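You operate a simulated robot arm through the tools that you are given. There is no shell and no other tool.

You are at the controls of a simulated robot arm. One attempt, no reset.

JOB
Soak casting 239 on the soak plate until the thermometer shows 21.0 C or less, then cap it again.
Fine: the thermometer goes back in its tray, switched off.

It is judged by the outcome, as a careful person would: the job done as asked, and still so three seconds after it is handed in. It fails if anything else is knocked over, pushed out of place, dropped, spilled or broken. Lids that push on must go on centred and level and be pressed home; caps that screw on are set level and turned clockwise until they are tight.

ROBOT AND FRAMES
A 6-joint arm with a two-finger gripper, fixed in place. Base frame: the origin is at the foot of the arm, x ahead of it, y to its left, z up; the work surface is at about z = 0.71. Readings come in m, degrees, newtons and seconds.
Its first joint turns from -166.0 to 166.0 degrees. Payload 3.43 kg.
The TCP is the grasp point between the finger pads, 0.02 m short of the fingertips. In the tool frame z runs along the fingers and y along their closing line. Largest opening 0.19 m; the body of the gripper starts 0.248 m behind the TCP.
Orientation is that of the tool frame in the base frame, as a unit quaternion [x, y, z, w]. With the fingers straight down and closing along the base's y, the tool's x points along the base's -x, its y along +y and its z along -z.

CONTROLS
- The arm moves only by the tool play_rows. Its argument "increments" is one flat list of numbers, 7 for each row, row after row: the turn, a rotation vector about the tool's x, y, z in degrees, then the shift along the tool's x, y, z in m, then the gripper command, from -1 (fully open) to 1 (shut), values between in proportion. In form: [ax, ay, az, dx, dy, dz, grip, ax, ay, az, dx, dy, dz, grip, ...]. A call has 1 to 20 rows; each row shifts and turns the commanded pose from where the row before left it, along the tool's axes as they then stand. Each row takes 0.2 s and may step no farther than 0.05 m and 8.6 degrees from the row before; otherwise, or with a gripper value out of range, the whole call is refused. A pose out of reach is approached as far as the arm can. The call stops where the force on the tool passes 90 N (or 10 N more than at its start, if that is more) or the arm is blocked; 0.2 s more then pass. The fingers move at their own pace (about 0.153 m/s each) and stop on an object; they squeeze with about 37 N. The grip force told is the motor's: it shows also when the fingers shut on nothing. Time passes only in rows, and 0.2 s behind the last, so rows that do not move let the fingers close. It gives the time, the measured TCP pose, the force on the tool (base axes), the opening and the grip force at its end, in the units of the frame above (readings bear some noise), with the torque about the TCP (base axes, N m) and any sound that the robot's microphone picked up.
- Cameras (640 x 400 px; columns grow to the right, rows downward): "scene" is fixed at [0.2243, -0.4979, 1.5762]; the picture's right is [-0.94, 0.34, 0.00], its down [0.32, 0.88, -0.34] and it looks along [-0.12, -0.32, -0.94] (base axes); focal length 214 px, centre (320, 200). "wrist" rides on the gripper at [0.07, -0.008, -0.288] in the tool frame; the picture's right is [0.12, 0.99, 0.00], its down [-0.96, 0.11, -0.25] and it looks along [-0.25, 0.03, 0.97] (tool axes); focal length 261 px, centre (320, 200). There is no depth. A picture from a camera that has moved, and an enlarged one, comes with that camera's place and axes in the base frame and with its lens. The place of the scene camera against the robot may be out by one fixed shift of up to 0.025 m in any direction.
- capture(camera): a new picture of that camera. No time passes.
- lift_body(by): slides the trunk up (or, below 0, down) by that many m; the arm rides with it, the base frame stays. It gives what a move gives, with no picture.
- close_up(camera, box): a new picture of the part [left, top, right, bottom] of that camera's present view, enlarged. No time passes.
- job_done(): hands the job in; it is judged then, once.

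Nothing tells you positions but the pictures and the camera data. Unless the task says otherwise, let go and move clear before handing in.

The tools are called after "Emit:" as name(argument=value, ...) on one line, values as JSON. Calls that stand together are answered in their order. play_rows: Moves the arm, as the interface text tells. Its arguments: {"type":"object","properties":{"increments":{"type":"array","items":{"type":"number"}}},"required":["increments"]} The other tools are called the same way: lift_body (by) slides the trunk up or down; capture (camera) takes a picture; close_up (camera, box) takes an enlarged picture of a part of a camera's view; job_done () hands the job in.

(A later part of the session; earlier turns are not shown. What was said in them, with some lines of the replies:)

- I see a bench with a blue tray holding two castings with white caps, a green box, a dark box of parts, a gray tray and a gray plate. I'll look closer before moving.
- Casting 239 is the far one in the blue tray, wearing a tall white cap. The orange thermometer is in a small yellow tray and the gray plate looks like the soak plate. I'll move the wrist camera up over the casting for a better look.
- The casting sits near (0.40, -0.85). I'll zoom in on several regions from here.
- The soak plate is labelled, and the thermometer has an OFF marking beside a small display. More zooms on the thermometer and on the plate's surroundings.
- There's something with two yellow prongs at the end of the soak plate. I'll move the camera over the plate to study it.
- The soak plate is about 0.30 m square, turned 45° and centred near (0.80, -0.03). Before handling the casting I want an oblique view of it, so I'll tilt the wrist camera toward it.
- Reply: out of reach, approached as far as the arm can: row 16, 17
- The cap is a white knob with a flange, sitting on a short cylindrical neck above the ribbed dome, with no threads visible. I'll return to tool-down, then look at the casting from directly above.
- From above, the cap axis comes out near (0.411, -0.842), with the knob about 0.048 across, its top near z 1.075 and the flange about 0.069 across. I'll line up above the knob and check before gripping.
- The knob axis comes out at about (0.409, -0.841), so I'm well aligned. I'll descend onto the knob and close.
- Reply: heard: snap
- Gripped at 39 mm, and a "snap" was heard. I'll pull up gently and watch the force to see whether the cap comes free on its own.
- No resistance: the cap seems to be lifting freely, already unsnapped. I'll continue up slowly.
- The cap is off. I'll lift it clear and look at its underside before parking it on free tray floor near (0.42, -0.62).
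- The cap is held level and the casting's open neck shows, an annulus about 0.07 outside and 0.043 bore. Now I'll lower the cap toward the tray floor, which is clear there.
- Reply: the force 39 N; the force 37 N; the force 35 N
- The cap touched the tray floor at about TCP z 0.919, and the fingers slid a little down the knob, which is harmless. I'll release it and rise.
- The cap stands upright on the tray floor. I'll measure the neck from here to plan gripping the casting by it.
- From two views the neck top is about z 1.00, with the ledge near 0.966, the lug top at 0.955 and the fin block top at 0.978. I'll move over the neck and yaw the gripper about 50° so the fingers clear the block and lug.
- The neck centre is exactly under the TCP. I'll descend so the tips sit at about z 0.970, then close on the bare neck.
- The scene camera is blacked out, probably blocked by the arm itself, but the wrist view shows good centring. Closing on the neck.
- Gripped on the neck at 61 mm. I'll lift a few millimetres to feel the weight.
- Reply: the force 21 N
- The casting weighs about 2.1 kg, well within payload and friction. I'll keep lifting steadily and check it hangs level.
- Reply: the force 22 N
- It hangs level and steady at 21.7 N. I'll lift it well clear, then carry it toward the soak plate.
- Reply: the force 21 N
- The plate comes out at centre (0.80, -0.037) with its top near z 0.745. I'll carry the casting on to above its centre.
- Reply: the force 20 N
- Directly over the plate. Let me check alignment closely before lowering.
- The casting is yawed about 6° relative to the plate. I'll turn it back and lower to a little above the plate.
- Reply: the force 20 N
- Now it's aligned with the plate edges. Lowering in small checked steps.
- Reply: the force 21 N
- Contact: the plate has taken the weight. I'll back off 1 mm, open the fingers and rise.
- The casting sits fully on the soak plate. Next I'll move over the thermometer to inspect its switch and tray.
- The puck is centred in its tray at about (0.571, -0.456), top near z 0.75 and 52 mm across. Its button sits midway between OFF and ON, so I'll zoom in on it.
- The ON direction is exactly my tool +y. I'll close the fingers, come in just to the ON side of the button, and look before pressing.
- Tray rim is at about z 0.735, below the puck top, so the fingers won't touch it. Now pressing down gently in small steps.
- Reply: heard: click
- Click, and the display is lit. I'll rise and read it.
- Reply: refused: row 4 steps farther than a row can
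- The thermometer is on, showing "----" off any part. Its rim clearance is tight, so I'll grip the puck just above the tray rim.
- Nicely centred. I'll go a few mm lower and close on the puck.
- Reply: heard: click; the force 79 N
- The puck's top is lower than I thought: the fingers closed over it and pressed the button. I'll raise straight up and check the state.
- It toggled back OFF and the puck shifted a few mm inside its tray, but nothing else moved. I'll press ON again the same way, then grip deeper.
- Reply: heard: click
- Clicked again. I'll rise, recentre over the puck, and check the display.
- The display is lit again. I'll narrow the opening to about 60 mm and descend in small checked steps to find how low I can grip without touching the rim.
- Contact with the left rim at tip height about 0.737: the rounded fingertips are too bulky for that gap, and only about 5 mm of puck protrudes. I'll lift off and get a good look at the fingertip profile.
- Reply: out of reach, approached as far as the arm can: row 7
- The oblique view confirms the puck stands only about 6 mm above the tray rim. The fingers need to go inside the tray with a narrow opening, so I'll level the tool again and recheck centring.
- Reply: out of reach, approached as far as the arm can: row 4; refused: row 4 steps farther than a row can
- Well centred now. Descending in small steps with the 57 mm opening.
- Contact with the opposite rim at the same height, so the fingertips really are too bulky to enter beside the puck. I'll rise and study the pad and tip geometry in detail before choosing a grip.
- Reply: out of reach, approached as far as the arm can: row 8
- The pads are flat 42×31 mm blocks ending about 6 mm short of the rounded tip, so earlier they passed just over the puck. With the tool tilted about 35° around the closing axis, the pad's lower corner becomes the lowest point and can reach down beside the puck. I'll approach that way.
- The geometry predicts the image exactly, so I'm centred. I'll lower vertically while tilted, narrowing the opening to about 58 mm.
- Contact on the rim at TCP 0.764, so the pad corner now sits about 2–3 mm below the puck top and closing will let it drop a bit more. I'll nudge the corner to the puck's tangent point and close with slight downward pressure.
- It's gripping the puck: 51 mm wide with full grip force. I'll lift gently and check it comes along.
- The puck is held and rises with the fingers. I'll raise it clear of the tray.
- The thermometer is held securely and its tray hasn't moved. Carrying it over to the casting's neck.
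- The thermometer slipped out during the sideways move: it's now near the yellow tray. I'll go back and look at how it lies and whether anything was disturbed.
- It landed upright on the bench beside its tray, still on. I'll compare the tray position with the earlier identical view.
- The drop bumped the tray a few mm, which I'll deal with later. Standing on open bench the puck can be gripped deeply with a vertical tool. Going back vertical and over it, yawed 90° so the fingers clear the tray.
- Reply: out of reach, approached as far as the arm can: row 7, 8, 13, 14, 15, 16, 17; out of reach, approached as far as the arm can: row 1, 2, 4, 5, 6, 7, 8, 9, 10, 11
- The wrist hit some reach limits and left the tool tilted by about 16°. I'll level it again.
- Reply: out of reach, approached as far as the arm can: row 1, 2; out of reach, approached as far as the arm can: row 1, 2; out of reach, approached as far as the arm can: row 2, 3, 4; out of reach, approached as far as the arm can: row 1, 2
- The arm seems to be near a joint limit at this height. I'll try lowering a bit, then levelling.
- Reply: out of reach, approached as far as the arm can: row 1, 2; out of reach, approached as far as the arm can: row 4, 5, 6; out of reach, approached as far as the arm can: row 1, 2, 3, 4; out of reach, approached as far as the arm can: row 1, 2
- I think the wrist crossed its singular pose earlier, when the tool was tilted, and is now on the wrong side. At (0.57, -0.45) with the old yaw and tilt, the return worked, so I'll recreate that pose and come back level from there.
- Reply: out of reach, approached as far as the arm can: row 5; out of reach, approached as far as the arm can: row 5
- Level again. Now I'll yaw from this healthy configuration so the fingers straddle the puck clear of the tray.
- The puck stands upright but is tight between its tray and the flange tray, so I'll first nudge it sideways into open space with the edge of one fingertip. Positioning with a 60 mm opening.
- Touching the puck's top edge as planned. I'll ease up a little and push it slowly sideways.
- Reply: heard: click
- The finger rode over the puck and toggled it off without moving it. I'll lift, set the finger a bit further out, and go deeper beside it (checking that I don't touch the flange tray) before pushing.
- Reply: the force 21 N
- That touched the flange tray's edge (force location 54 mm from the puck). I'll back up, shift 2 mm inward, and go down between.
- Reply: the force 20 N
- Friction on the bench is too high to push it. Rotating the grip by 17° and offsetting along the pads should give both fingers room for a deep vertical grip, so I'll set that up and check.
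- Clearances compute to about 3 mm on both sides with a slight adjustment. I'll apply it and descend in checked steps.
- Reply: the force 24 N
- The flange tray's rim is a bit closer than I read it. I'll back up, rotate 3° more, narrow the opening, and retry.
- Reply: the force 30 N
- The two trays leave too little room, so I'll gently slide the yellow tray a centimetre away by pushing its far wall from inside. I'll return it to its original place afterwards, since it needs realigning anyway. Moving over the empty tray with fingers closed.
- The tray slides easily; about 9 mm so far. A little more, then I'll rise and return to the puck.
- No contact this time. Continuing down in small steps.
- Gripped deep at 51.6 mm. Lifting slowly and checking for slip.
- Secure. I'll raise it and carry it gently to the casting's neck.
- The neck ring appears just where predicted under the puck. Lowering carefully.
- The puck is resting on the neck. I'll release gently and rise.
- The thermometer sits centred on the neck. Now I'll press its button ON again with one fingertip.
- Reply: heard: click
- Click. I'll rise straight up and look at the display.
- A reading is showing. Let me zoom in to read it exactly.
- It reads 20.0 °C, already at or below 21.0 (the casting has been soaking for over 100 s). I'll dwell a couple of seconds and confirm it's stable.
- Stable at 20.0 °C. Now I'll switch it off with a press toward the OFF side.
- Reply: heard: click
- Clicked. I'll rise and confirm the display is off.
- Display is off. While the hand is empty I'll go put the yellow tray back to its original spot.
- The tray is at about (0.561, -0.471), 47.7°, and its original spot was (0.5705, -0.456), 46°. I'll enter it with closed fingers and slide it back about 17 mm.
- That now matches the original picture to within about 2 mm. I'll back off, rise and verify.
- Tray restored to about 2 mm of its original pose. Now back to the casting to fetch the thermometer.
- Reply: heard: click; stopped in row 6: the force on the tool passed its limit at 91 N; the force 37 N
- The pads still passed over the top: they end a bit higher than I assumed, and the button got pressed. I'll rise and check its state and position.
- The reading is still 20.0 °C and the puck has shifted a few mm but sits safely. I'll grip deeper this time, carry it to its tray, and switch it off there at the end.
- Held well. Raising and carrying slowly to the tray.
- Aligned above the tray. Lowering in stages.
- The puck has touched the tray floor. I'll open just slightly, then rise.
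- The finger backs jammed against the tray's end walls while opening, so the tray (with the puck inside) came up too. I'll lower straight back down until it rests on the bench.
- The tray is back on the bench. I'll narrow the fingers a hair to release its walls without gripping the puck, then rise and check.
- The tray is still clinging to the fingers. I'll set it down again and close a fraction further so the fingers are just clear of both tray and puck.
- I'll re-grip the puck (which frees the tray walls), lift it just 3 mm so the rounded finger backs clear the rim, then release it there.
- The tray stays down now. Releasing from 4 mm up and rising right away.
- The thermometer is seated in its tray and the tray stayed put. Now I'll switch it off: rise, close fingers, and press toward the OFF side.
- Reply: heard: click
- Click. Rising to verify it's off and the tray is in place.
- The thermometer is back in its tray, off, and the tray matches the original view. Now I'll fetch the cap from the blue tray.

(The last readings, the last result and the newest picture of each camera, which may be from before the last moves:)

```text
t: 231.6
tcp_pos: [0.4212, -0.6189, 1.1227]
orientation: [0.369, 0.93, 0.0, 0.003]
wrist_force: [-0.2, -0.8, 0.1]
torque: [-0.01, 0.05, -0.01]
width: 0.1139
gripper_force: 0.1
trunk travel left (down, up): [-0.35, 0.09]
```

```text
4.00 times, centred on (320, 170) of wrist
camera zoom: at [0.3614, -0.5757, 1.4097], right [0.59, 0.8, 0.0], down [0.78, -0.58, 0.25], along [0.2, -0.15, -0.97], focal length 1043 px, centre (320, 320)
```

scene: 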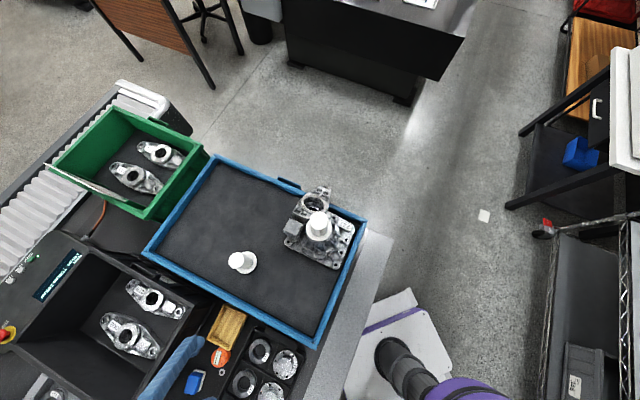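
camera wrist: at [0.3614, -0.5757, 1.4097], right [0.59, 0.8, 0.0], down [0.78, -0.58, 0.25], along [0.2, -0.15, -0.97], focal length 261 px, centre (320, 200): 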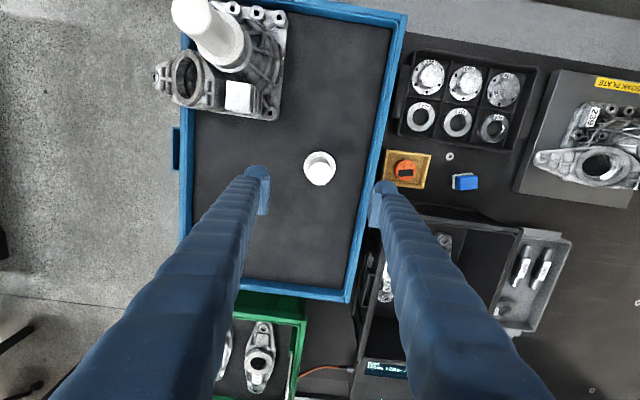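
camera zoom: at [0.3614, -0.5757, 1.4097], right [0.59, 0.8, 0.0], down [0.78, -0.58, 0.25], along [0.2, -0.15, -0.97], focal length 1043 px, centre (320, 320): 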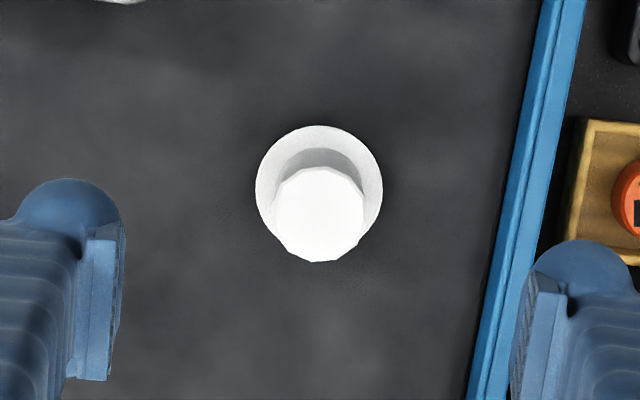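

Cap is directly below. Descending with an 80 mm opening and gripping the knob.

Emit:
play_rows(increments=[0, 0, 0, 0.0016, -0.0008, 0.045, 0.16, 0, 0, 0, 0, 0, 0.045, 0.16, 0, 0, 0, 0, 0, 0.045, 0.16, 0, 0, 0, 0, 0, 0.045, 0.16, 0, 0, 0, 0, 0, 0.025, 0.16, 0, 0, 0, 0, 0, 0, 0.16])

Emit:
close_up(camera="wrist", box=[260, 120, 380, 220])

```text
t: 233.0
tcp_pos: [0.4181, -0.6196, 0.9172]
orientation: [0.37, 0.929, -0.001, 0.004]
wrist_force: [0.0, 0.4, 0.3]
torque: [0.0, -0.04, -0.01]
width: 0.0799
gripper_force: 0.1
trunk travel left (down, up): [-0.35, 0.09]
```

```text
4.00 times, centred on (320, 170) of wrist
camera zoom: at [0.3591, -0.5759, 1.2043], right [0.6, 0.8, 0.0], down [0.78, -0.58, 0.25], along [0.2, -0.15, -0.97], focal length 1043 px, centre (320, 320)
```

zoom: 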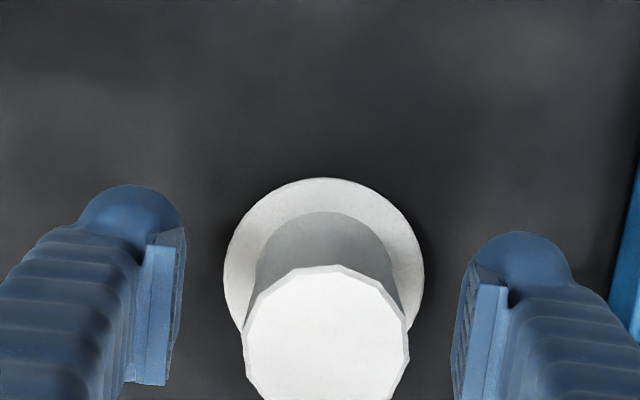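

I'll trim a half-degree of residual tilt so the cap stays level, then grip.

Emit:
play_rows(increments=[0.05, 0.45, 0, 0, 0, 0, 0.16, 0, 0, 0, 0, 0, 0, 0.4, 0, 0, 0, 0, 0, 0, 0.6, 0, 0, 0, 0, 0, 0, 1, 0, 0, 0, 0, 0, 0, 1])

Emit:
play_rows(increments=[0, 0, 0, 0, 0, -0.005, 1, 0, 0, 0, 0, 0, -0.015, 1, 0, 0, 0, 0, 0, -0.03, 1, 0, 0, 0, 0, 0, -0.04, 1, 0, 0, 0, 0, 0, -0.045, 1, 0, 0, 0, 0, 0, -0.045, 1, 0, 0, 0, 0, 0, -0.04, 1, 0, 0, 0, 0, 0, 0, 1])

Emit:
close_up(camera="wrist", box=[260, 120, 380, 220])

```text
t: 234.2
tcp_pos: [0.4183, -0.6189, 0.9157]
orientation: [0.369, 0.929, 0.002, 0.0]
wrist_force: [-0.7, -0.4, -0.2]
torque: [-0.01, -0.03, 0.0]
width: 0.0392
gripper_force: 36.9
trunk travel left (down, up): [-0.35, 0.09]
```

```text
t: 236.0
tcp_pos: [0.4196, -0.6182, 1.1357]
orientation: [0.37, 0.929, 0.001, -0.001]
wrist_force: [-0.4, 0.2, 0.0]
torque: [0.04, 0.02, 0.01]
width: 0.0391
gripper_force: 37.0
trunk travel left (down, up): [-0.35, 0.09]
```

```text
4.00 times, centred on (320, 170) of wrist
camera zoom: at [0.3621, -0.5776, 1.4238], right [0.6, 0.8, 0.0], down [0.78, -0.58, 0.25], along [0.2, -0.15, -0.97], focal length 1043 px, centre (320, 320)
```

zoom: 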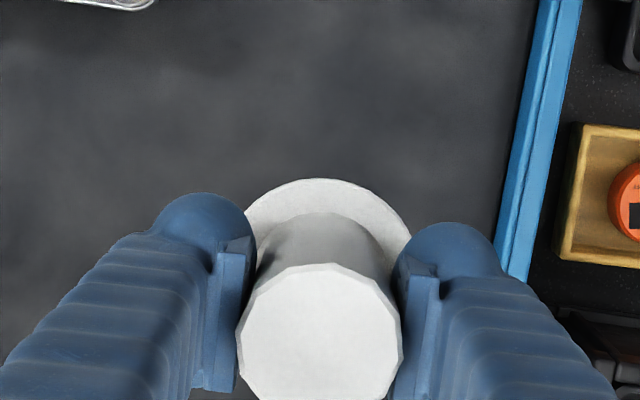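

Cap lifted. Carrying it to the casting on the plate.

Emit:
play_rows(increments=[0, 0, 0, 0.0032, 0.0175, 0, 1, 0, 0, 0, 0.0072, 0.0392, 0, 1, 0, 0, 0, 0.0072, 0.0392, 0, 1, 0, 0, 0, 0.0072, 0.0392, 0, 1, 0, 0, 0, 0.0072, 0.0392, 0, 1, 0, 0, 0, 0.0072, 0.0392, 0, 1, 0, 0, 0, 0.0072, 0.0392, 0, 1, 0, 0, 0, 0.0072, 0.0392, 0, 1, 0, 0, 0, 0.0072, 0.0392, 0, 1, 0, 0, 0, 0.0072, 0.0392, 0, 1, 0, 0, 0, 0.0072, 0.0392, 0, 1, 0, 0, 0, 0.0072, 0.0392, 0, 1, 0, 0, 0, 0.0072, 0.0392, 0, 1, 0, 0, 0, 0.0072, 0.0392, 0, 1, 0, 0, 0, 0.0072, 0.0392, 0, 1, 0, 0, 0, 0.0072, 0.0392, 0, 1, 0, 0, 0, 0.0072, 0.0392, 0, 1, 0, 0, 0, 0.0072, 0.0392, 0, 1, 0, 0, 0, 0, 0, 0, 1])

Emit:
close_up(camera="wrist", box=[250, 110, 390, 220])

```text
t: 240.0
tcp_pos: [0.797, -0.0366, 1.1376]
orientation: [0.37, 0.929, 0.001, 0.0]
wrist_force: [0.2, -0.2, -0.7]
torque: [-0.02, -0.02, 0.01]
width: 0.0388
gripper_force: 37.0
trunk travel left (down, up): [-0.35, 0.09]
```

```text
3.64 times, centred on (320, 165) of wrist
camera zoom: at [0.7403, 0.0062, 1.4264], right [0.6, 0.8, 0.0], down [0.78, -0.58, 0.25], along [0.2, -0.15, -0.97], focal length 948 px, centre (320, 327)
```

zoom: 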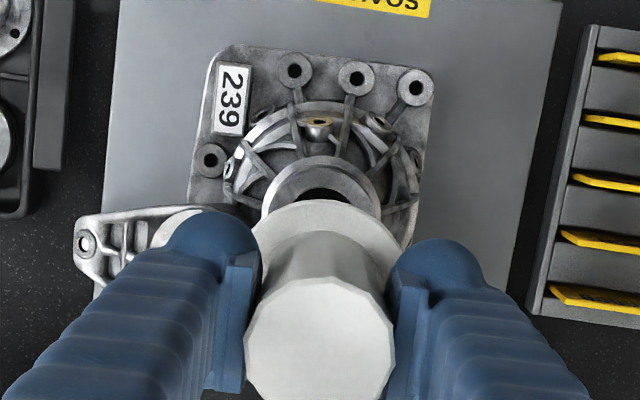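

The neck is about 1.5 mm off the cap axis. I'll correct and lower to about 4 cm above seating for another check.

Emit:
play_rows(increments=[0, 0, 0, -0.0012, 0.001, 0.04, 1, 0, 0, 0, 0, 0, 0.04, 1, 0, 0, 0, 0, 0, 0.035, 1, 0, 0, 0, 0, 0, 0.02, 1, 0, 0, 0, 0, 0, 0, 1])

Emit:
close_up(camera="wrist", box=[260, 100, 380, 200])

Emit:
capture(camera="wrist")

```text
t: 241.2
tcp_pos: [0.7988, -0.0355, 0.9999]
orientation: [0.369, 0.929, 0.0, 0.0]
wrist_force: [-0.1, 0.4, -1.4]
torque: [-0.02, 0.0, -0.04]
width: 0.039
gripper_force: 36.9
trunk travel left (down, up): [-0.35, 0.09]
```

```text
4.00 times, centred on (320, 150) of wrist
camera zoom: at [0.7418, 0.006, 1.2895], right [0.6, 0.8, 0.0], down [0.78, -0.58, 0.25], along [0.2, -0.15, -0.97], focal length 1043 px, centre (320, 400)
```

zoom: 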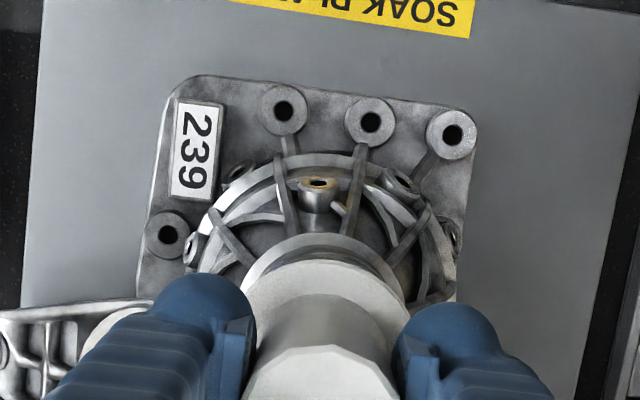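

```text
taken
camera wrist: at [0.7418, 0.006, 1.2895], right [0.6, 0.8, 0.0], down [0.78, -0.58, 0.25], along [0.2, -0.15, -0.97], focal length 261 px, centre (320, 200)
```

wrist: 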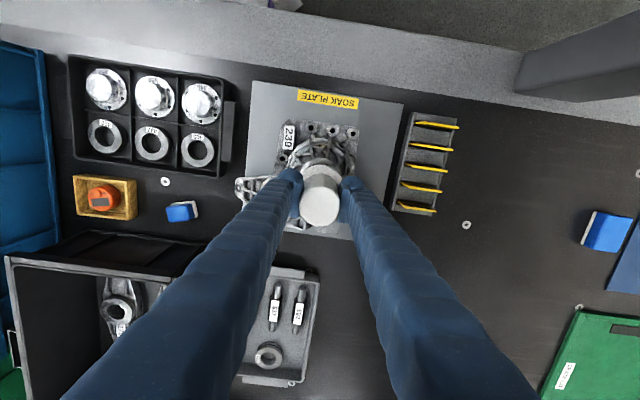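

Laterally aligned. Lowering in small steps.

Emit:
play_rows(increments=[0, 0, 0, 0, 0, 0.012, 1, 0, 0, 0, 0, 0, 0.01, 1, 0, 0, 0, 0, 0, 0.005, 1, 0, 0, 0, 0, 0, 0, 1])

Emit:
close_up(camera="wrist", box=[270, 120, 370, 200])

```text
t: 242.2
tcp_pos: [0.7996, -0.0349, 0.9751]
orientation: [0.37, 0.929, 0.0, -0.001]
wrist_force: [-0.7, -0.6, -0.7]
torque: [0.01, 0.0, -0.01]
width: 0.039
gripper_force: 37.1
trunk travel left (down, up): [-0.35, 0.09]
```

```text
5.00 times, centred on (320, 160) of wrist
camera zoom: at [0.7423, 0.0062, 1.263], right [0.6, 0.8, 0.0], down [0.78, -0.58, 0.25], along [0.2, -0.15, -0.97], focal length 1303 px, centre (320, 400)
```

zoom: 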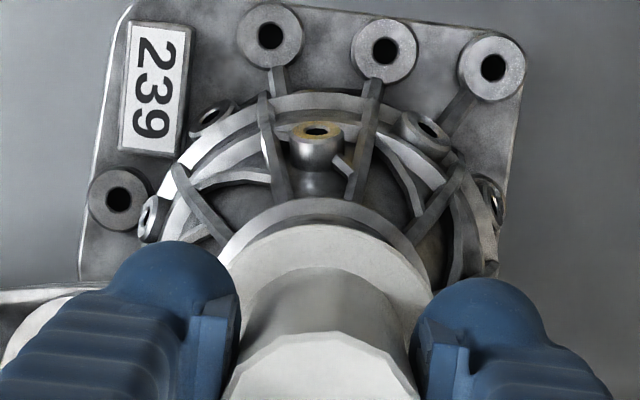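

Emit:
play_rows(increments=[0, 0, 0, 0, 0, 0.004, 1, 0, 0, 0, 0, 0, 0.003, 1, 0, 0, 0, 0, 0, 0, 1])

Emit:
play_rows(increments=[0, 0, 0, 0, 0, 0.003, 1, 0, 0, 0, 0, 0, 0, 1])

```text
t: 243.0
tcp_pos: [0.8, -0.0351, 0.9686]
orientation: [0.37, 0.929, 0.001, -0.001]
wrist_force: [0.9, -0.6, -0.2]
torque: [0.02, -0.02, 0.0]
width: 0.0391
gripper_force: 37.2
trunk travel left (down, up): [-0.35, 0.09]
```

```text
t: 243.6
tcp_pos: [0.7991, -0.0348, 0.9661]
orientation: [0.37, 0.929, 0.001, -0.001]
wrist_force: [0.1, 0.2, -0.8]
torque: [0.01, 0.0, -0.03]
width: 0.0389
gripper_force: 37.2
trunk travel left (down, up): [-0.35, 0.09]
```

Emit:
play_rows(increments=[0, 0, 0, 0, 0, 0.002, 1, 0, 0, 0, 0, 0, 0, 1])

Emit:
play_rows(increments=[0, 0, 0, 0, 0, 0.002, 1, 0, 0, 0, 0, 0, 0, 1])

Emit:
close_up(camera="wrist", box=[270, 120, 370, 200])

```text
t: 244.2
tcp_pos: [0.7997, -0.036, 0.9635]
orientation: [0.37, 0.929, 0.0, 0.0]
wrist_force: [-0.3, -0.6, -0.1]
torque: [0.0, -0.02, 0.01]
width: 0.0393
gripper_force: 37.2
trunk travel left (down, up): [-0.35, 0.09]
```

```text
t: 244.8
tcp_pos: [0.7996, -0.0359, 0.9606]
orientation: [0.37, 0.929, 0.001, -0.001]
wrist_force: [0.3, -0.8, 0.0]
torque: [-0.02, 0.0, 0.01]
width: 0.0391
gripper_force: 37.0
trunk travel left (down, up): [-0.35, 0.09]
```

```text
5.00 times, centred on (320, 160) of wrist
camera zoom: at [0.7423, 0.0062, 1.2494], right [0.6, 0.8, 0.0], down [0.78, -0.58, 0.25], along [0.2, -0.15, -0.97], focal length 1303 px, centre (320, 400)
```

zoom: 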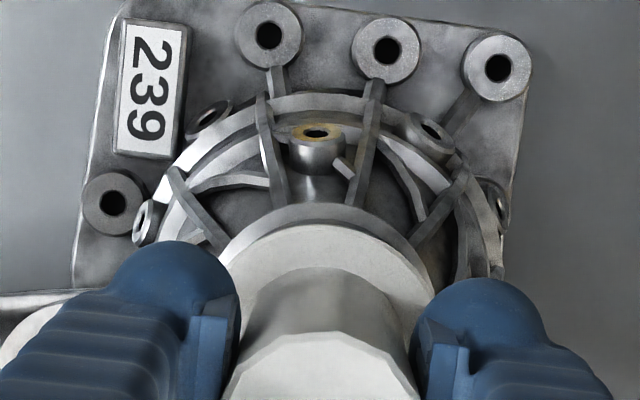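

Emit:
play_rows(increments=[0, 0, 0, 0, 0, 0.0015, 1, 0, 0, 0, 0, 0, 0, 1])

Emit:
play_rows(increments=[0, 0, 0, 0, 0, 0.0015, 1, 0, 0, 0, 0, 0, 0, 1])

```text
t: 245.4
tcp_pos: [0.8002, -0.0348, 0.9594]
orientation: [0.37, 0.929, 0.001, -0.001]
wrist_force: [0.2, 0.1, 1.2]
torque: [0.04, 0.0, -0.02]
width: 0.0388
gripper_force: 37.0
trunk travel left (down, up): [-0.35, 0.09]
```

```text
t: 246.0
tcp_pos: [0.7996, -0.0362, 0.9574]
orientation: [0.37, 0.929, 0.0, 0.0]
wrist_force: [-0.5, 0.2, -0.5]
torque: [0.0, -0.01, 0.02]
width: 0.0391
gripper_force: 36.9
trunk travel left (down, up): [-0.35, 0.09]
```

Emit:
play_rows(increments=[0, 0, 0, 0, 0, 0.0015, 1, 0, 0, 0, 0, 0, 0, 1])

Emit:
play_rows(increments=[0, 0, 0, 0, 0, 0.001, 1, 0, 0, 0, 0, 0, 0, 1])

```text
t: 246.6
tcp_pos: [0.7988, -0.0355, 0.9562]
orientation: [0.37, 0.929, 0.0, -0.001]
wrist_force: [-0.3, -0.2, 0.2]
torque: [-0.01, 0.01, -0.01]
width: 0.0393
gripper_force: 36.7
trunk travel left (down, up): [-0.35, 0.09]
```

```text
t: 247.2
tcp_pos: [0.7995, -0.0351, 0.9562]
orientation: [0.37, 0.929, -0.001, -0.001]
wrist_force: [0.0, 0.3, -1.1]
torque: [-0.03, 0.02, 0.01]
width: 0.0388
gripper_force: 37.3
trunk travel left (down, up): [-0.35, 0.09]
```

Emit:
play_rows(increments=[0, 0, 0, 0, 0, 0.0015, 1, 0, 0, 0, 0, 0, 0, 1])

Emit:
play_rows(increments=[0, 0, 0, 0, 0, 0.0015, 1, 0, 0, 0, 0, 0, 0, 1])

Emit:
close_up(camera="wrist", box=[270, 120, 370, 200])

```text
t: 247.8
tcp_pos: [0.8002, -0.0366, 0.9541]
orientation: [0.37, 0.929, 0.0, -0.001]
wrist_force: [-0.6, -0.5, -0.5]
torque: [-0.03, 0.0, -0.02]
width: 0.0389
gripper_force: 36.8
trunk travel left (down, up): [-0.35, 0.09]
```

```text
t: 248.4
tcp_pos: [0.8003, -0.0351, 0.9515]
orientation: [0.37, 0.929, 0.001, -0.001]
wrist_force: [0.0, -0.9, -0.9]
torque: [-0.02, -0.02, 0.03]
width: 0.039
gripper_force: 36.7
trunk travel left (down, up): [-0.35, 0.09]
```

```text
5.00 times, centred on (320, 160) of wrist
camera zoom: at [0.7426, 0.0064, 1.2406], right [0.6, 0.8, 0.0], down [0.78, -0.58, 0.25], along [0.2, -0.15, -0.97], focal length 1303 px, centre (320, 400)
```

zoom: 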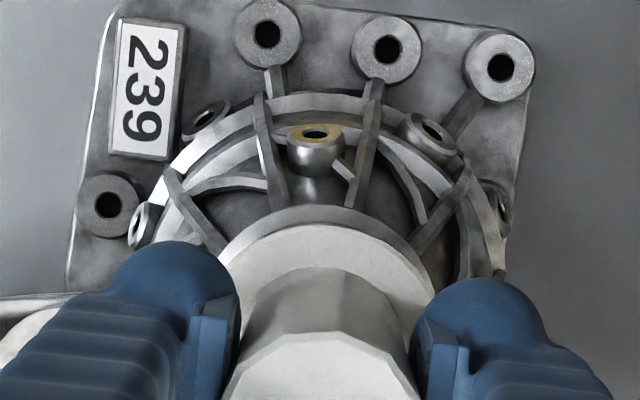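

Emit:
play_rows(increments=[0, 0, 0, 0, 0, 0.0015, 1, 0, 0, 0, 0, 0, 0, 1])

Emit:
play_rows(increments=[0, 0, 0, 0, 0, 0.0015, 1, 0, 0, 0, 0, 0, 0, 1])

```text
t: 249.0
tcp_pos: [0.7998, -0.0343, 0.9505]
orientation: [0.369, 0.929, 0.0, -0.001]
wrist_force: [0.4, 0.1, 0.2]
torque: [0.02, -0.01, -0.02]
width: 0.0389
gripper_force: 36.9
trunk travel left (down, up): [-0.35, 0.09]
```

```text
t: 249.6
tcp_pos: [0.7996, -0.0356, 0.9488]
orientation: [0.37, 0.929, 0.001, -0.001]
wrist_force: [0.0, 0.7, -0.3]
torque: [0.0, 0.06, 0.01]
width: 0.0389
gripper_force: 37.1
trunk travel left (down, up): [-0.35, 0.09]
```

Emit:
play_rows(increments=[0, 0, 0, 0, 0, 0.0015, 1, 0, 0, 0, 0, 0, 0, 1])

Emit:
play_rows(increments=[0, 0, 0, 0, 0, 0.0015, 1, 0, 0, 0, 0, 0, 0, 1])

Emit:
close_up(camera="wrist", box=[290, 140, 350, 180])

```text
t: 250.2
tcp_pos: [0.7996, -0.0355, 0.9481]
orientation: [0.37, 0.929, 0.001, -0.001]
wrist_force: [0.5, 0.0, -0.7]
torque: [-0.02, 0.01, 0.01]
width: 0.0393
gripper_force: 37.0
trunk travel left (down, up): [-0.35, 0.09]
```

```text
t: 250.8
tcp_pos: [0.7997, -0.0366, 0.9464]
orientation: [0.37, 0.929, 0.0, 0.0]
wrist_force: [-0.6, -0.5, -0.6]
torque: [0.02, 0.0, -0.01]
width: 0.0392
gripper_force: 37.1
trunk travel left (down, up): [-0.35, 0.09]
```

```text
10.00 times, centred on (320, 160) of wrist
camera zoom: at [0.7423, 0.0064, 1.2345], right [0.6, 0.8, 0.0], down [0.78, -0.58, 0.25], along [0.2, -0.15, -0.97], focal length 2606 px, centre (320, 600)
```

zoom: 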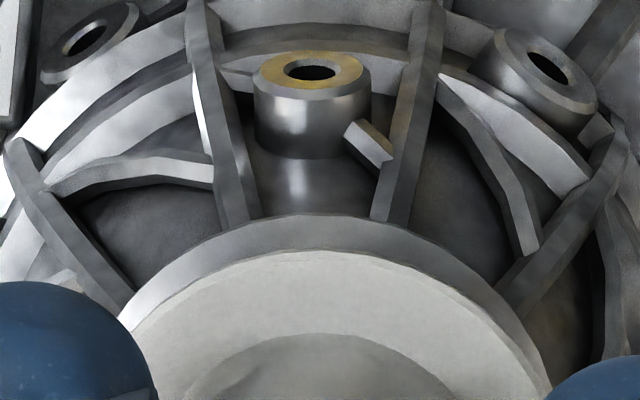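

Emit:
play_rows(increments=[0, 0, 0, 0, 0, 0.0015, 1, 0, 0, 0, 0, 0, 0, 1])

Emit:
play_rows(increments=[0, 0, 0, 0, 0, 0.0015, 1, 0, 0, 0, 0, 0, 0, 1])

```text
t: 251.4
tcp_pos: [0.7997, -0.0348, 0.9444]
orientation: [0.37, 0.929, 0.001, 0.0]
wrist_force: [0.7, -1.2, 6.5]
torque: [-0.06, 0.07, 0.06]
width: 0.0388
gripper_force: 37.2
trunk travel left (down, up): [-0.35, 0.09]
```

```text
t: 252.0
tcp_pos: [0.7999, -0.0355, 0.9445]
orientation: [0.37, 0.929, 0.002, 0.001]
wrist_force: [0.8, -2.4, 21.9]
torque: [0.0, 0.14, 0.03]
width: 0.039
gripper_force: 37.7
trunk travel left (down, up): [-0.35, 0.09]
```

Contact, with torque near zero, so it's centred. I'll press further to seat it.

Emit:
play_rows(increments=[0, 0, 0, 0, 0, 0.0015, 1, 0, 0, 0, 0, 0, 0, 1])

Emit:
close_up(camera="wrist", box=[290, 140, 350, 180])

```text
t: 252.6
tcp_pos: [0.8002, -0.0368, 0.9442]
orientation: [0.37, 0.929, 0.002, 0.001]
wrist_force: [3.4, -5.4, 38.3]
torque: [-0.1, 0.02, 0.11]
width: 0.0389
gripper_force: 36.9
trunk travel left (down, up): [-0.35, 0.09]
```

```text
10.00 times, centred on (320, 160) of wrist
camera zoom: at [0.7413, 0.0064, 1.2328], right [0.6, 0.8, 0.0], down [0.78, -0.58, 0.25], along [0.2, -0.15, -0.97], focal length 2606 px, centre (320, 600)
```

zoom: 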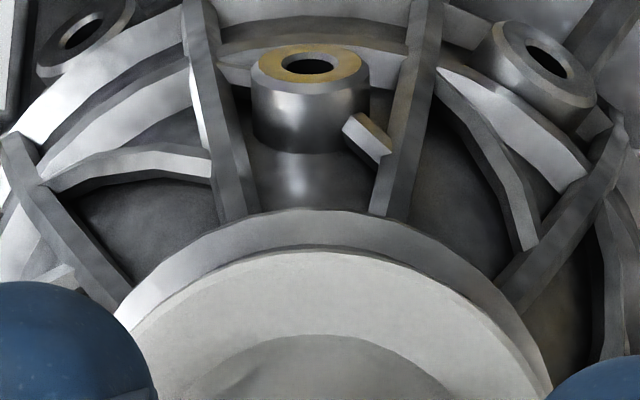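

At the friction limit of the grip with no snap yet. I'll release the knob and press its top squarely with the closed fingertips.

Emit:
play_rows(increments=[0, 0, 0, 0, 0, -0.002, 1, 0, 0, 0, 0, 0, 0, 0.5, 0, 0, 0, 0, 0, 0, 0.3, 0, 0, 0, 0, 0, 0, 0.2, 0, 0, 0, 0, 0, -0.04, 0.2, 0, 0, 0, 0, 0, -0.04, 0.2, 0, 0, 0, 0, 0, -0.04, 0.2, 0, 0, 0, 0, 0, 0, 0.2])

Emit:
close_up(camera="wrist", box=[260, 110, 380, 220])

```text
t: 254.4
tcp_pos: [0.7997, -0.0352, 1.0632]
orientation: [0.37, 0.929, 0.001, -0.001]
wrist_force: [1.1, 0.6, -0.6]
torque: [-0.01, 0.06, 0.03]
width: 0.0761
gripper_force: 0.1
trunk travel left (down, up): [-0.35, 0.09]
heard: snap
```

```text
3.64 times, centred on (320, 165) of wrist
camera zoom: at [0.7431, 0.0064, 1.3518], right [0.6, 0.8, 0.0], down [0.78, -0.58, 0.25], along [0.2, -0.15, -0.97], focal length 948 px, centre (320, 327)
```

zoom: 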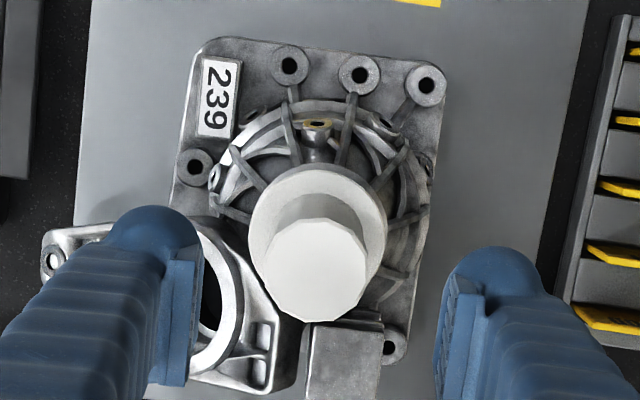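

A "snap" was heard as I let go: the cap has clicked on, the reverse of the snap when I first took hold of it. Let me inspect closely that it's level and centred.

Emit:
close_up(camera="wrist", box=[295, 145, 350, 195])

Emit:
capture(camera="scene")

```text
8.00 times, centred on (322, 170) of wrist
camera zoom: at [0.7431, 0.0064, 1.3518], right [0.6, 0.8, 0.0], down [0.78, -0.58, 0.25], along [0.2, -0.15, -0.97], focal length 2085 px, centre (300, 440)
```

zoom: 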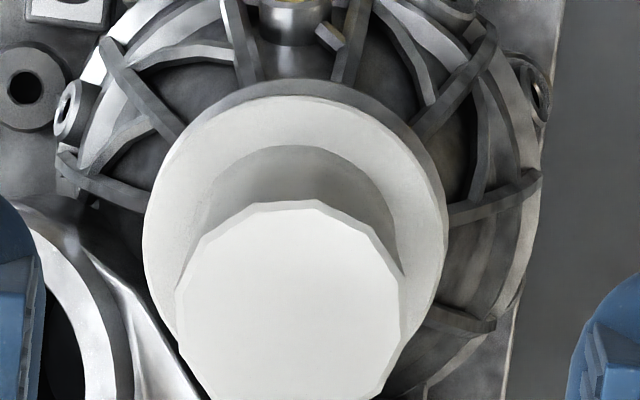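

```text
taken
```

scene: 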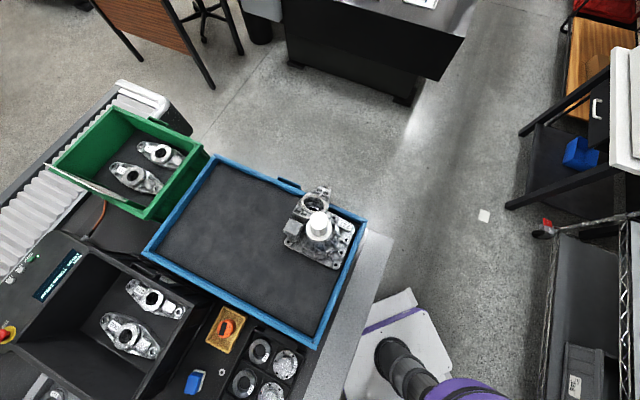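

It looks concentric and level. For certainty I'll give the knob one gentle square press from above with closed fingertips.

Emit:
play_rows(increments=[0, 0, 0, 0, -0.001, 0, 1, 0, 0, 0, 0, 0, 0, 1, 0, 0, 0, 0, 0, 0.03, 1, 0, 0, 0, 0, 0, 0.01, 1, 0, 0, 0, 0, 0, 0, 1])

Emit:
play_rows(increments=[0, 0, 0, 0, 0, 0.004, 1, 0, 0, 0, 0, 0, 0, 1])

```text
t: 255.6
tcp_pos: [0.7987, -0.0365, 1.0223]
orientation: [0.37, 0.929, 0.001, -0.001]
wrist_force: [-0.9, 0.7, 0.1]
torque: [0.0, 0.01, 0.01]
width: 0.0001
gripper_force: 34.5
trunk travel left (down, up): [-0.35, 0.09]
```

```text
t: 256.2
tcp_pos: [0.7982, -0.036, 1.0206]
orientation: [0.37, 0.929, 0.001, 0.0]
wrist_force: [0.4, -0.9, -0.5]
torque: [-0.03, -0.02, 0.01]
width: 0.0003
gripper_force: 33.7
trunk travel left (down, up): [-0.35, 0.09]
```

Emit:
play_rows(increments=[0, 0, 0, 0, 0, 0.003, 1, 0, 0, 0, 0, 0, 0, 1])

Emit:
play_rows(increments=[0, 0, 0, 0, 0, 0.002, 1, 0, 0, 0, 0, 0, 0, 1])

```text
t: 256.8
tcp_pos: [0.7971, -0.0363, 1.0166]
orientation: [0.369, 0.929, 0.001, 0.0]
wrist_force: [-0.3, -0.2, 0.2]
torque: [0.02, 0.02, 0.0]
width: 0.0
gripper_force: 33.9
trunk travel left (down, up): [-0.35, 0.09]
```

```text
t: 257.4
tcp_pos: [0.7979, -0.0363, 1.0149]
orientation: [0.37, 0.929, 0.001, 0.0]
wrist_force: [-0.1, 0.1, 0.0]
torque: [0.01, 0.01, 0.0]
width: 0.0
gripper_force: 34.3
trunk travel left (down, up): [-0.35, 0.09]
```

Emit:
play_rows(increments=[0, 0, 0, 0, 0, 0.003, 1, 0, 0, 0, 0, 0, 0, 1])

Emit:
play_rows(increments=[0, 0, 0, 0, 0, 0.002, 1, 0, 0, 0, 0, 0, 0, 1])

```text
t: 258.0
tcp_pos: [0.7984, -0.0366, 1.0118]
orientation: [0.369, 0.929, 0.0, -0.001]
wrist_force: [1.0, -0.6, 0.5]
torque: [-0.01, 0.02, 0.04]
width: 0.0
gripper_force: 34.7
trunk travel left (down, up): [-0.35, 0.09]
```

```text
t: 258.6
tcp_pos: [0.798, -0.0366, 1.0097]
orientation: [0.369, 0.929, 0.001, 0.0]
wrist_force: [0.2, -0.1, 0.1]
torque: [0.01, 0.02, 0.01]
width: 0.0
gripper_force: 34.5
trunk travel left (down, up): [-0.35, 0.09]
```

Emit:
play_rows(increments=[0, 0, 0, 0, 0, 0.003, 1, 0, 0, 0, 0, 0, 0, 1])

Emit:
play_rows(increments=[0, 0, 0, 0, 0, 0.002, 1, 0, 0, 0, 0, 0, 0, 1])

```text
t: 259.2
tcp_pos: [0.7975, -0.0363, 1.0071]
orientation: [0.369, 0.929, 0.001, -0.001]
wrist_force: [0.1, 0.5, 0.3]
torque: [0.01, 0.03, 0.0]
width: 0.0
gripper_force: 34.1
trunk travel left (down, up): [-0.35, 0.09]
```

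```text
t: 259.8
tcp_pos: [0.7988, -0.0364, 1.0048]
orientation: [0.37, 0.929, 0.0, 0.0]
wrist_force: [0.3, 0.3, -0.6]
torque: [-0.02, 0.04, 0.01]
width: 0.0002
gripper_force: 34.2
trunk travel left (down, up): [-0.35, 0.09]
```

Emit:
play_rows(increments=[0, 0, 0, 0, 0, 0.003, 1, 0, 0, 0, 0, 0, 0, 1])

Emit:
play_rows(increments=[0, 0, 0, 0, 0, 0.002, 1, 0, 0, 0, 0, 0, 0, 1])

Emit:
close_up(camera="wrist", box=[260, 110, 380, 220])

```text
t: 260.4
tcp_pos: [0.7981, -0.037, 1.0002]
orientation: [0.37, 0.929, 0.001, -0.002]
wrist_force: [-0.5, -0.8, 1.4]
torque: [-0.01, -0.03, 0.01]
width: 0.0
gripper_force: 34.6
trunk travel left (down, up): [-0.35, 0.09]
```

```text
t: 261.0
tcp_pos: [0.7996, -0.0345, 1.0002]
orientation: [0.37, 0.929, 0.0, -0.001]
wrist_force: [-0.4, -0.5, 0.7]
torque: [0.01, 0.03, -0.01]
width: 0.0
gripper_force: 34.5
trunk travel left (down, up): [-0.35, 0.09]
```

```text
3.64 times, centred on (320, 165) of wrist
camera zoom: at [0.7417, 0.0058, 1.2883], right [0.6, 0.8, 0.0], down [0.78, -0.58, 0.25], along [0.2, -0.15, -0.97], focal length 948 px, centre (320, 327)
```

zoom: 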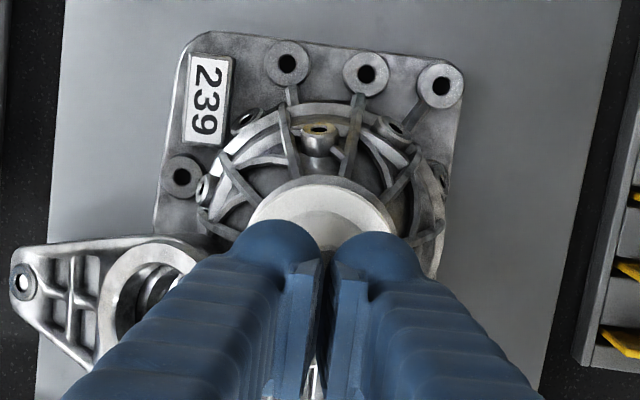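

Emit:
play_rows(increments=[0, 0, 0, 0, 0, 0.003, 1, 0, 0, 0, 0, 0, 0, 1])

Emit:
play_rows(increments=[0, 0, 0, 0, 0, 0.002, 1, 0, 0, 0, 0, 0, 0, 1])

Emit:
play_rows(increments=[0, 0, 0, 0, 0, 0.002, 1, 0, 0, 0, 0, 0, 0, 1])

```text
t: 261.6
tcp_pos: [0.7992, -0.0361, 0.9983]
orientation: [0.369, 0.929, 0.0, 0.0]
wrist_force: [-1.4, -0.5, 18.5]
torque: [-0.03, 0.07, 0.0]
width: 0.0063
gripper_force: 34.0
trunk travel left (down, up): [-0.35, 0.09]
```

```text
t: 262.2
tcp_pos: [0.7989, -0.0356, 0.998]
orientation: [0.37, 0.929, 0.002, 0.003]
wrist_force: [1.4, -0.3, 43.4]
torque: [-0.05, 0.11, 0.01]
width: 0.0058
gripper_force: 33.7
trunk travel left (down, up): [-0.35, 0.09]
```

```text
t: 262.8
tcp_pos: [0.7984, -0.0362, 0.9985]
orientation: [0.37, 0.929, 0.002, 0.004]
wrist_force: [6.4, -2.7, 67.3]
torque: [-0.08, 0.02, 0.02]
width: 0.006
gripper_force: 34.6
trunk travel left (down, up): [-0.35, 0.09]
```

Pressed with 67 N and nothing gives, so the cap is home. Now I'll rise clear and inspect everything.

Emit:
play_rows(increments=[0, 0, 0, 0, 0, -0.01, 1, 0, 0, 0, 0, 0, -0.04, 1, 0, 0, 0, 0, 0, -0.045, 1, 0, 0, 0, 0, 0, -0.045, 0.5, 0, 0, 0, 0, 0, -0.045, 0, 0, 0, 0, -0.02, -0.03, 0, 0, 0, 0, 0, -0.02, -0.03, 0, -0.5, 0, 0, 0, 0, 0, 0, -0.5])

Emit:
capture(camera="wrist")

Emit:
close_up(camera="wrist", box=[290, 100, 410, 200])

Emit:
close_up(camera="scene", box=[205, 305, 250, 345])

Emit:
close_up(camera="scene", box=[0, 100, 320, 400])

```text
t: 264.6
tcp_pos: [0.787, -0.1074, 1.178]
orientation: [0.369, 0.929, 0.0, 0.0]
wrist_force: [0.6, 0.2, -0.5]
torque: [-0.03, 0.04, -0.02]
width: 0.1424
gripper_force: 0.0
trunk travel left (down, up): [-0.35, 0.09]
```

```text
taken
camera wrist: at [0.7297, -0.0661, 1.4665], right [0.59, 0.8, 0.0], down [0.78, -0.58, 0.25], along [0.2, -0.15, -0.97], focal length 261 px, centre (320, 200)
```

wrist: 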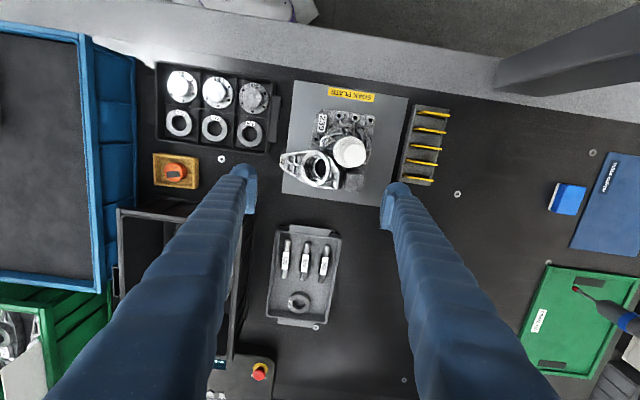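

```text
4.00 times, centred on (350, 150) of wrist
camera zoom: at [0.7297, -0.0661, 1.4665], right [0.59, 0.8, 0.0], down [0.78, -0.58, 0.25], along [0.2, -0.15, -0.97], focal length 1043 px, centre (200, 400)
```

zoom: 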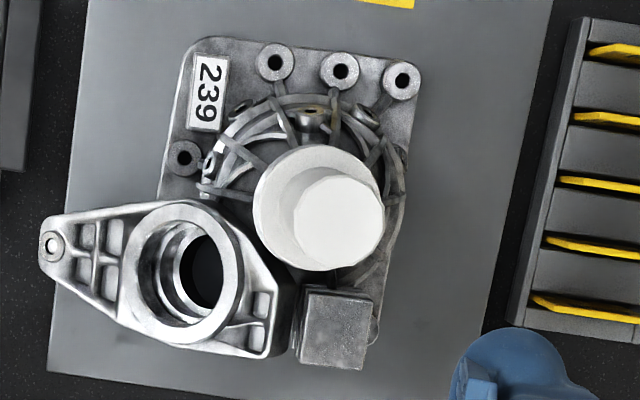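

```text
10.00 times, centred on (228, 325) of scene
camera zoom: at [0.2243, -0.4979, 1.5762], right [-0.94, 0.34, 0.0], down [0.32, 0.88, -0.34], along [-0.12, -0.32, -0.94], focal length 2145 px, centre (1245, -1050)
```

zoom: 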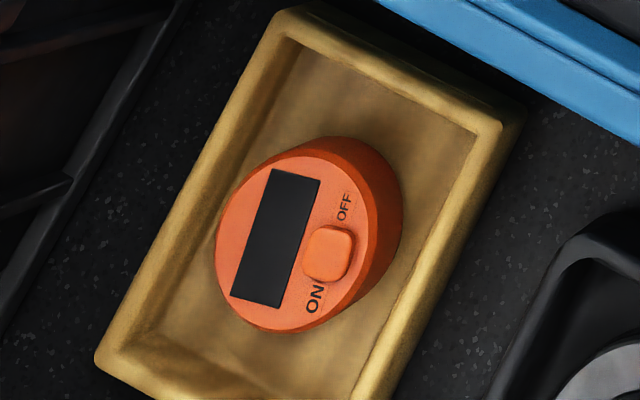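

```text
1.33 times, centred on (160, 250) of scene
camera zoom: at [0.2243, -0.4979, 1.5762], right [-0.94, 0.34, 0.0], down [0.32, 0.88, -0.34], along [-0.12, -0.32, -0.94], focal length 286 px, centre (533, 133)
```

zoom: 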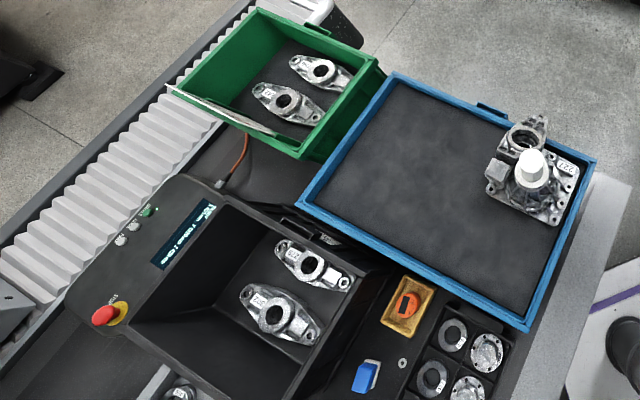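

Casting 239 sits on the soak plate with its cap snapped on level. The thermometer is off in its tray, the other items look in place, and the gripper is empty and clear. Handing in.

Emit:
job_done()

```text
The job is handed in.
```

Casting 239 was soaked on the soak plate until the thermometer read 20.0 °C, and the cap is back on. It snapped into place level and centred, and did not move under a 67 N press. The thermometer is back in its yellow tray, switched off, and the arm is clear of everything.

A few things went wrong along the way:

- **Thermometer dropped:** it slipped out of the gripper from about 0.25 m on its first trip to the casting. It landed upright on the bench and still read normally afterwards.
- **Yellow tray moved:** the falling thermometer knocked its tray about 5 mm. I later slid the tray further to reach the thermometer, then pushed it back to within about 2 mm of where it started.
- **Tray lifted:** the gripper jammed inside the tray as I put the thermometer back and lifted the two a few centimetres. I set the tray down again in place.
- **Flange tray touched:** the fingertips pressed on its rim with up to about 30 N. It does not look moved in the pictures.

The casting was left on the soak plate, since you didn't ask for it back in the blue tray.
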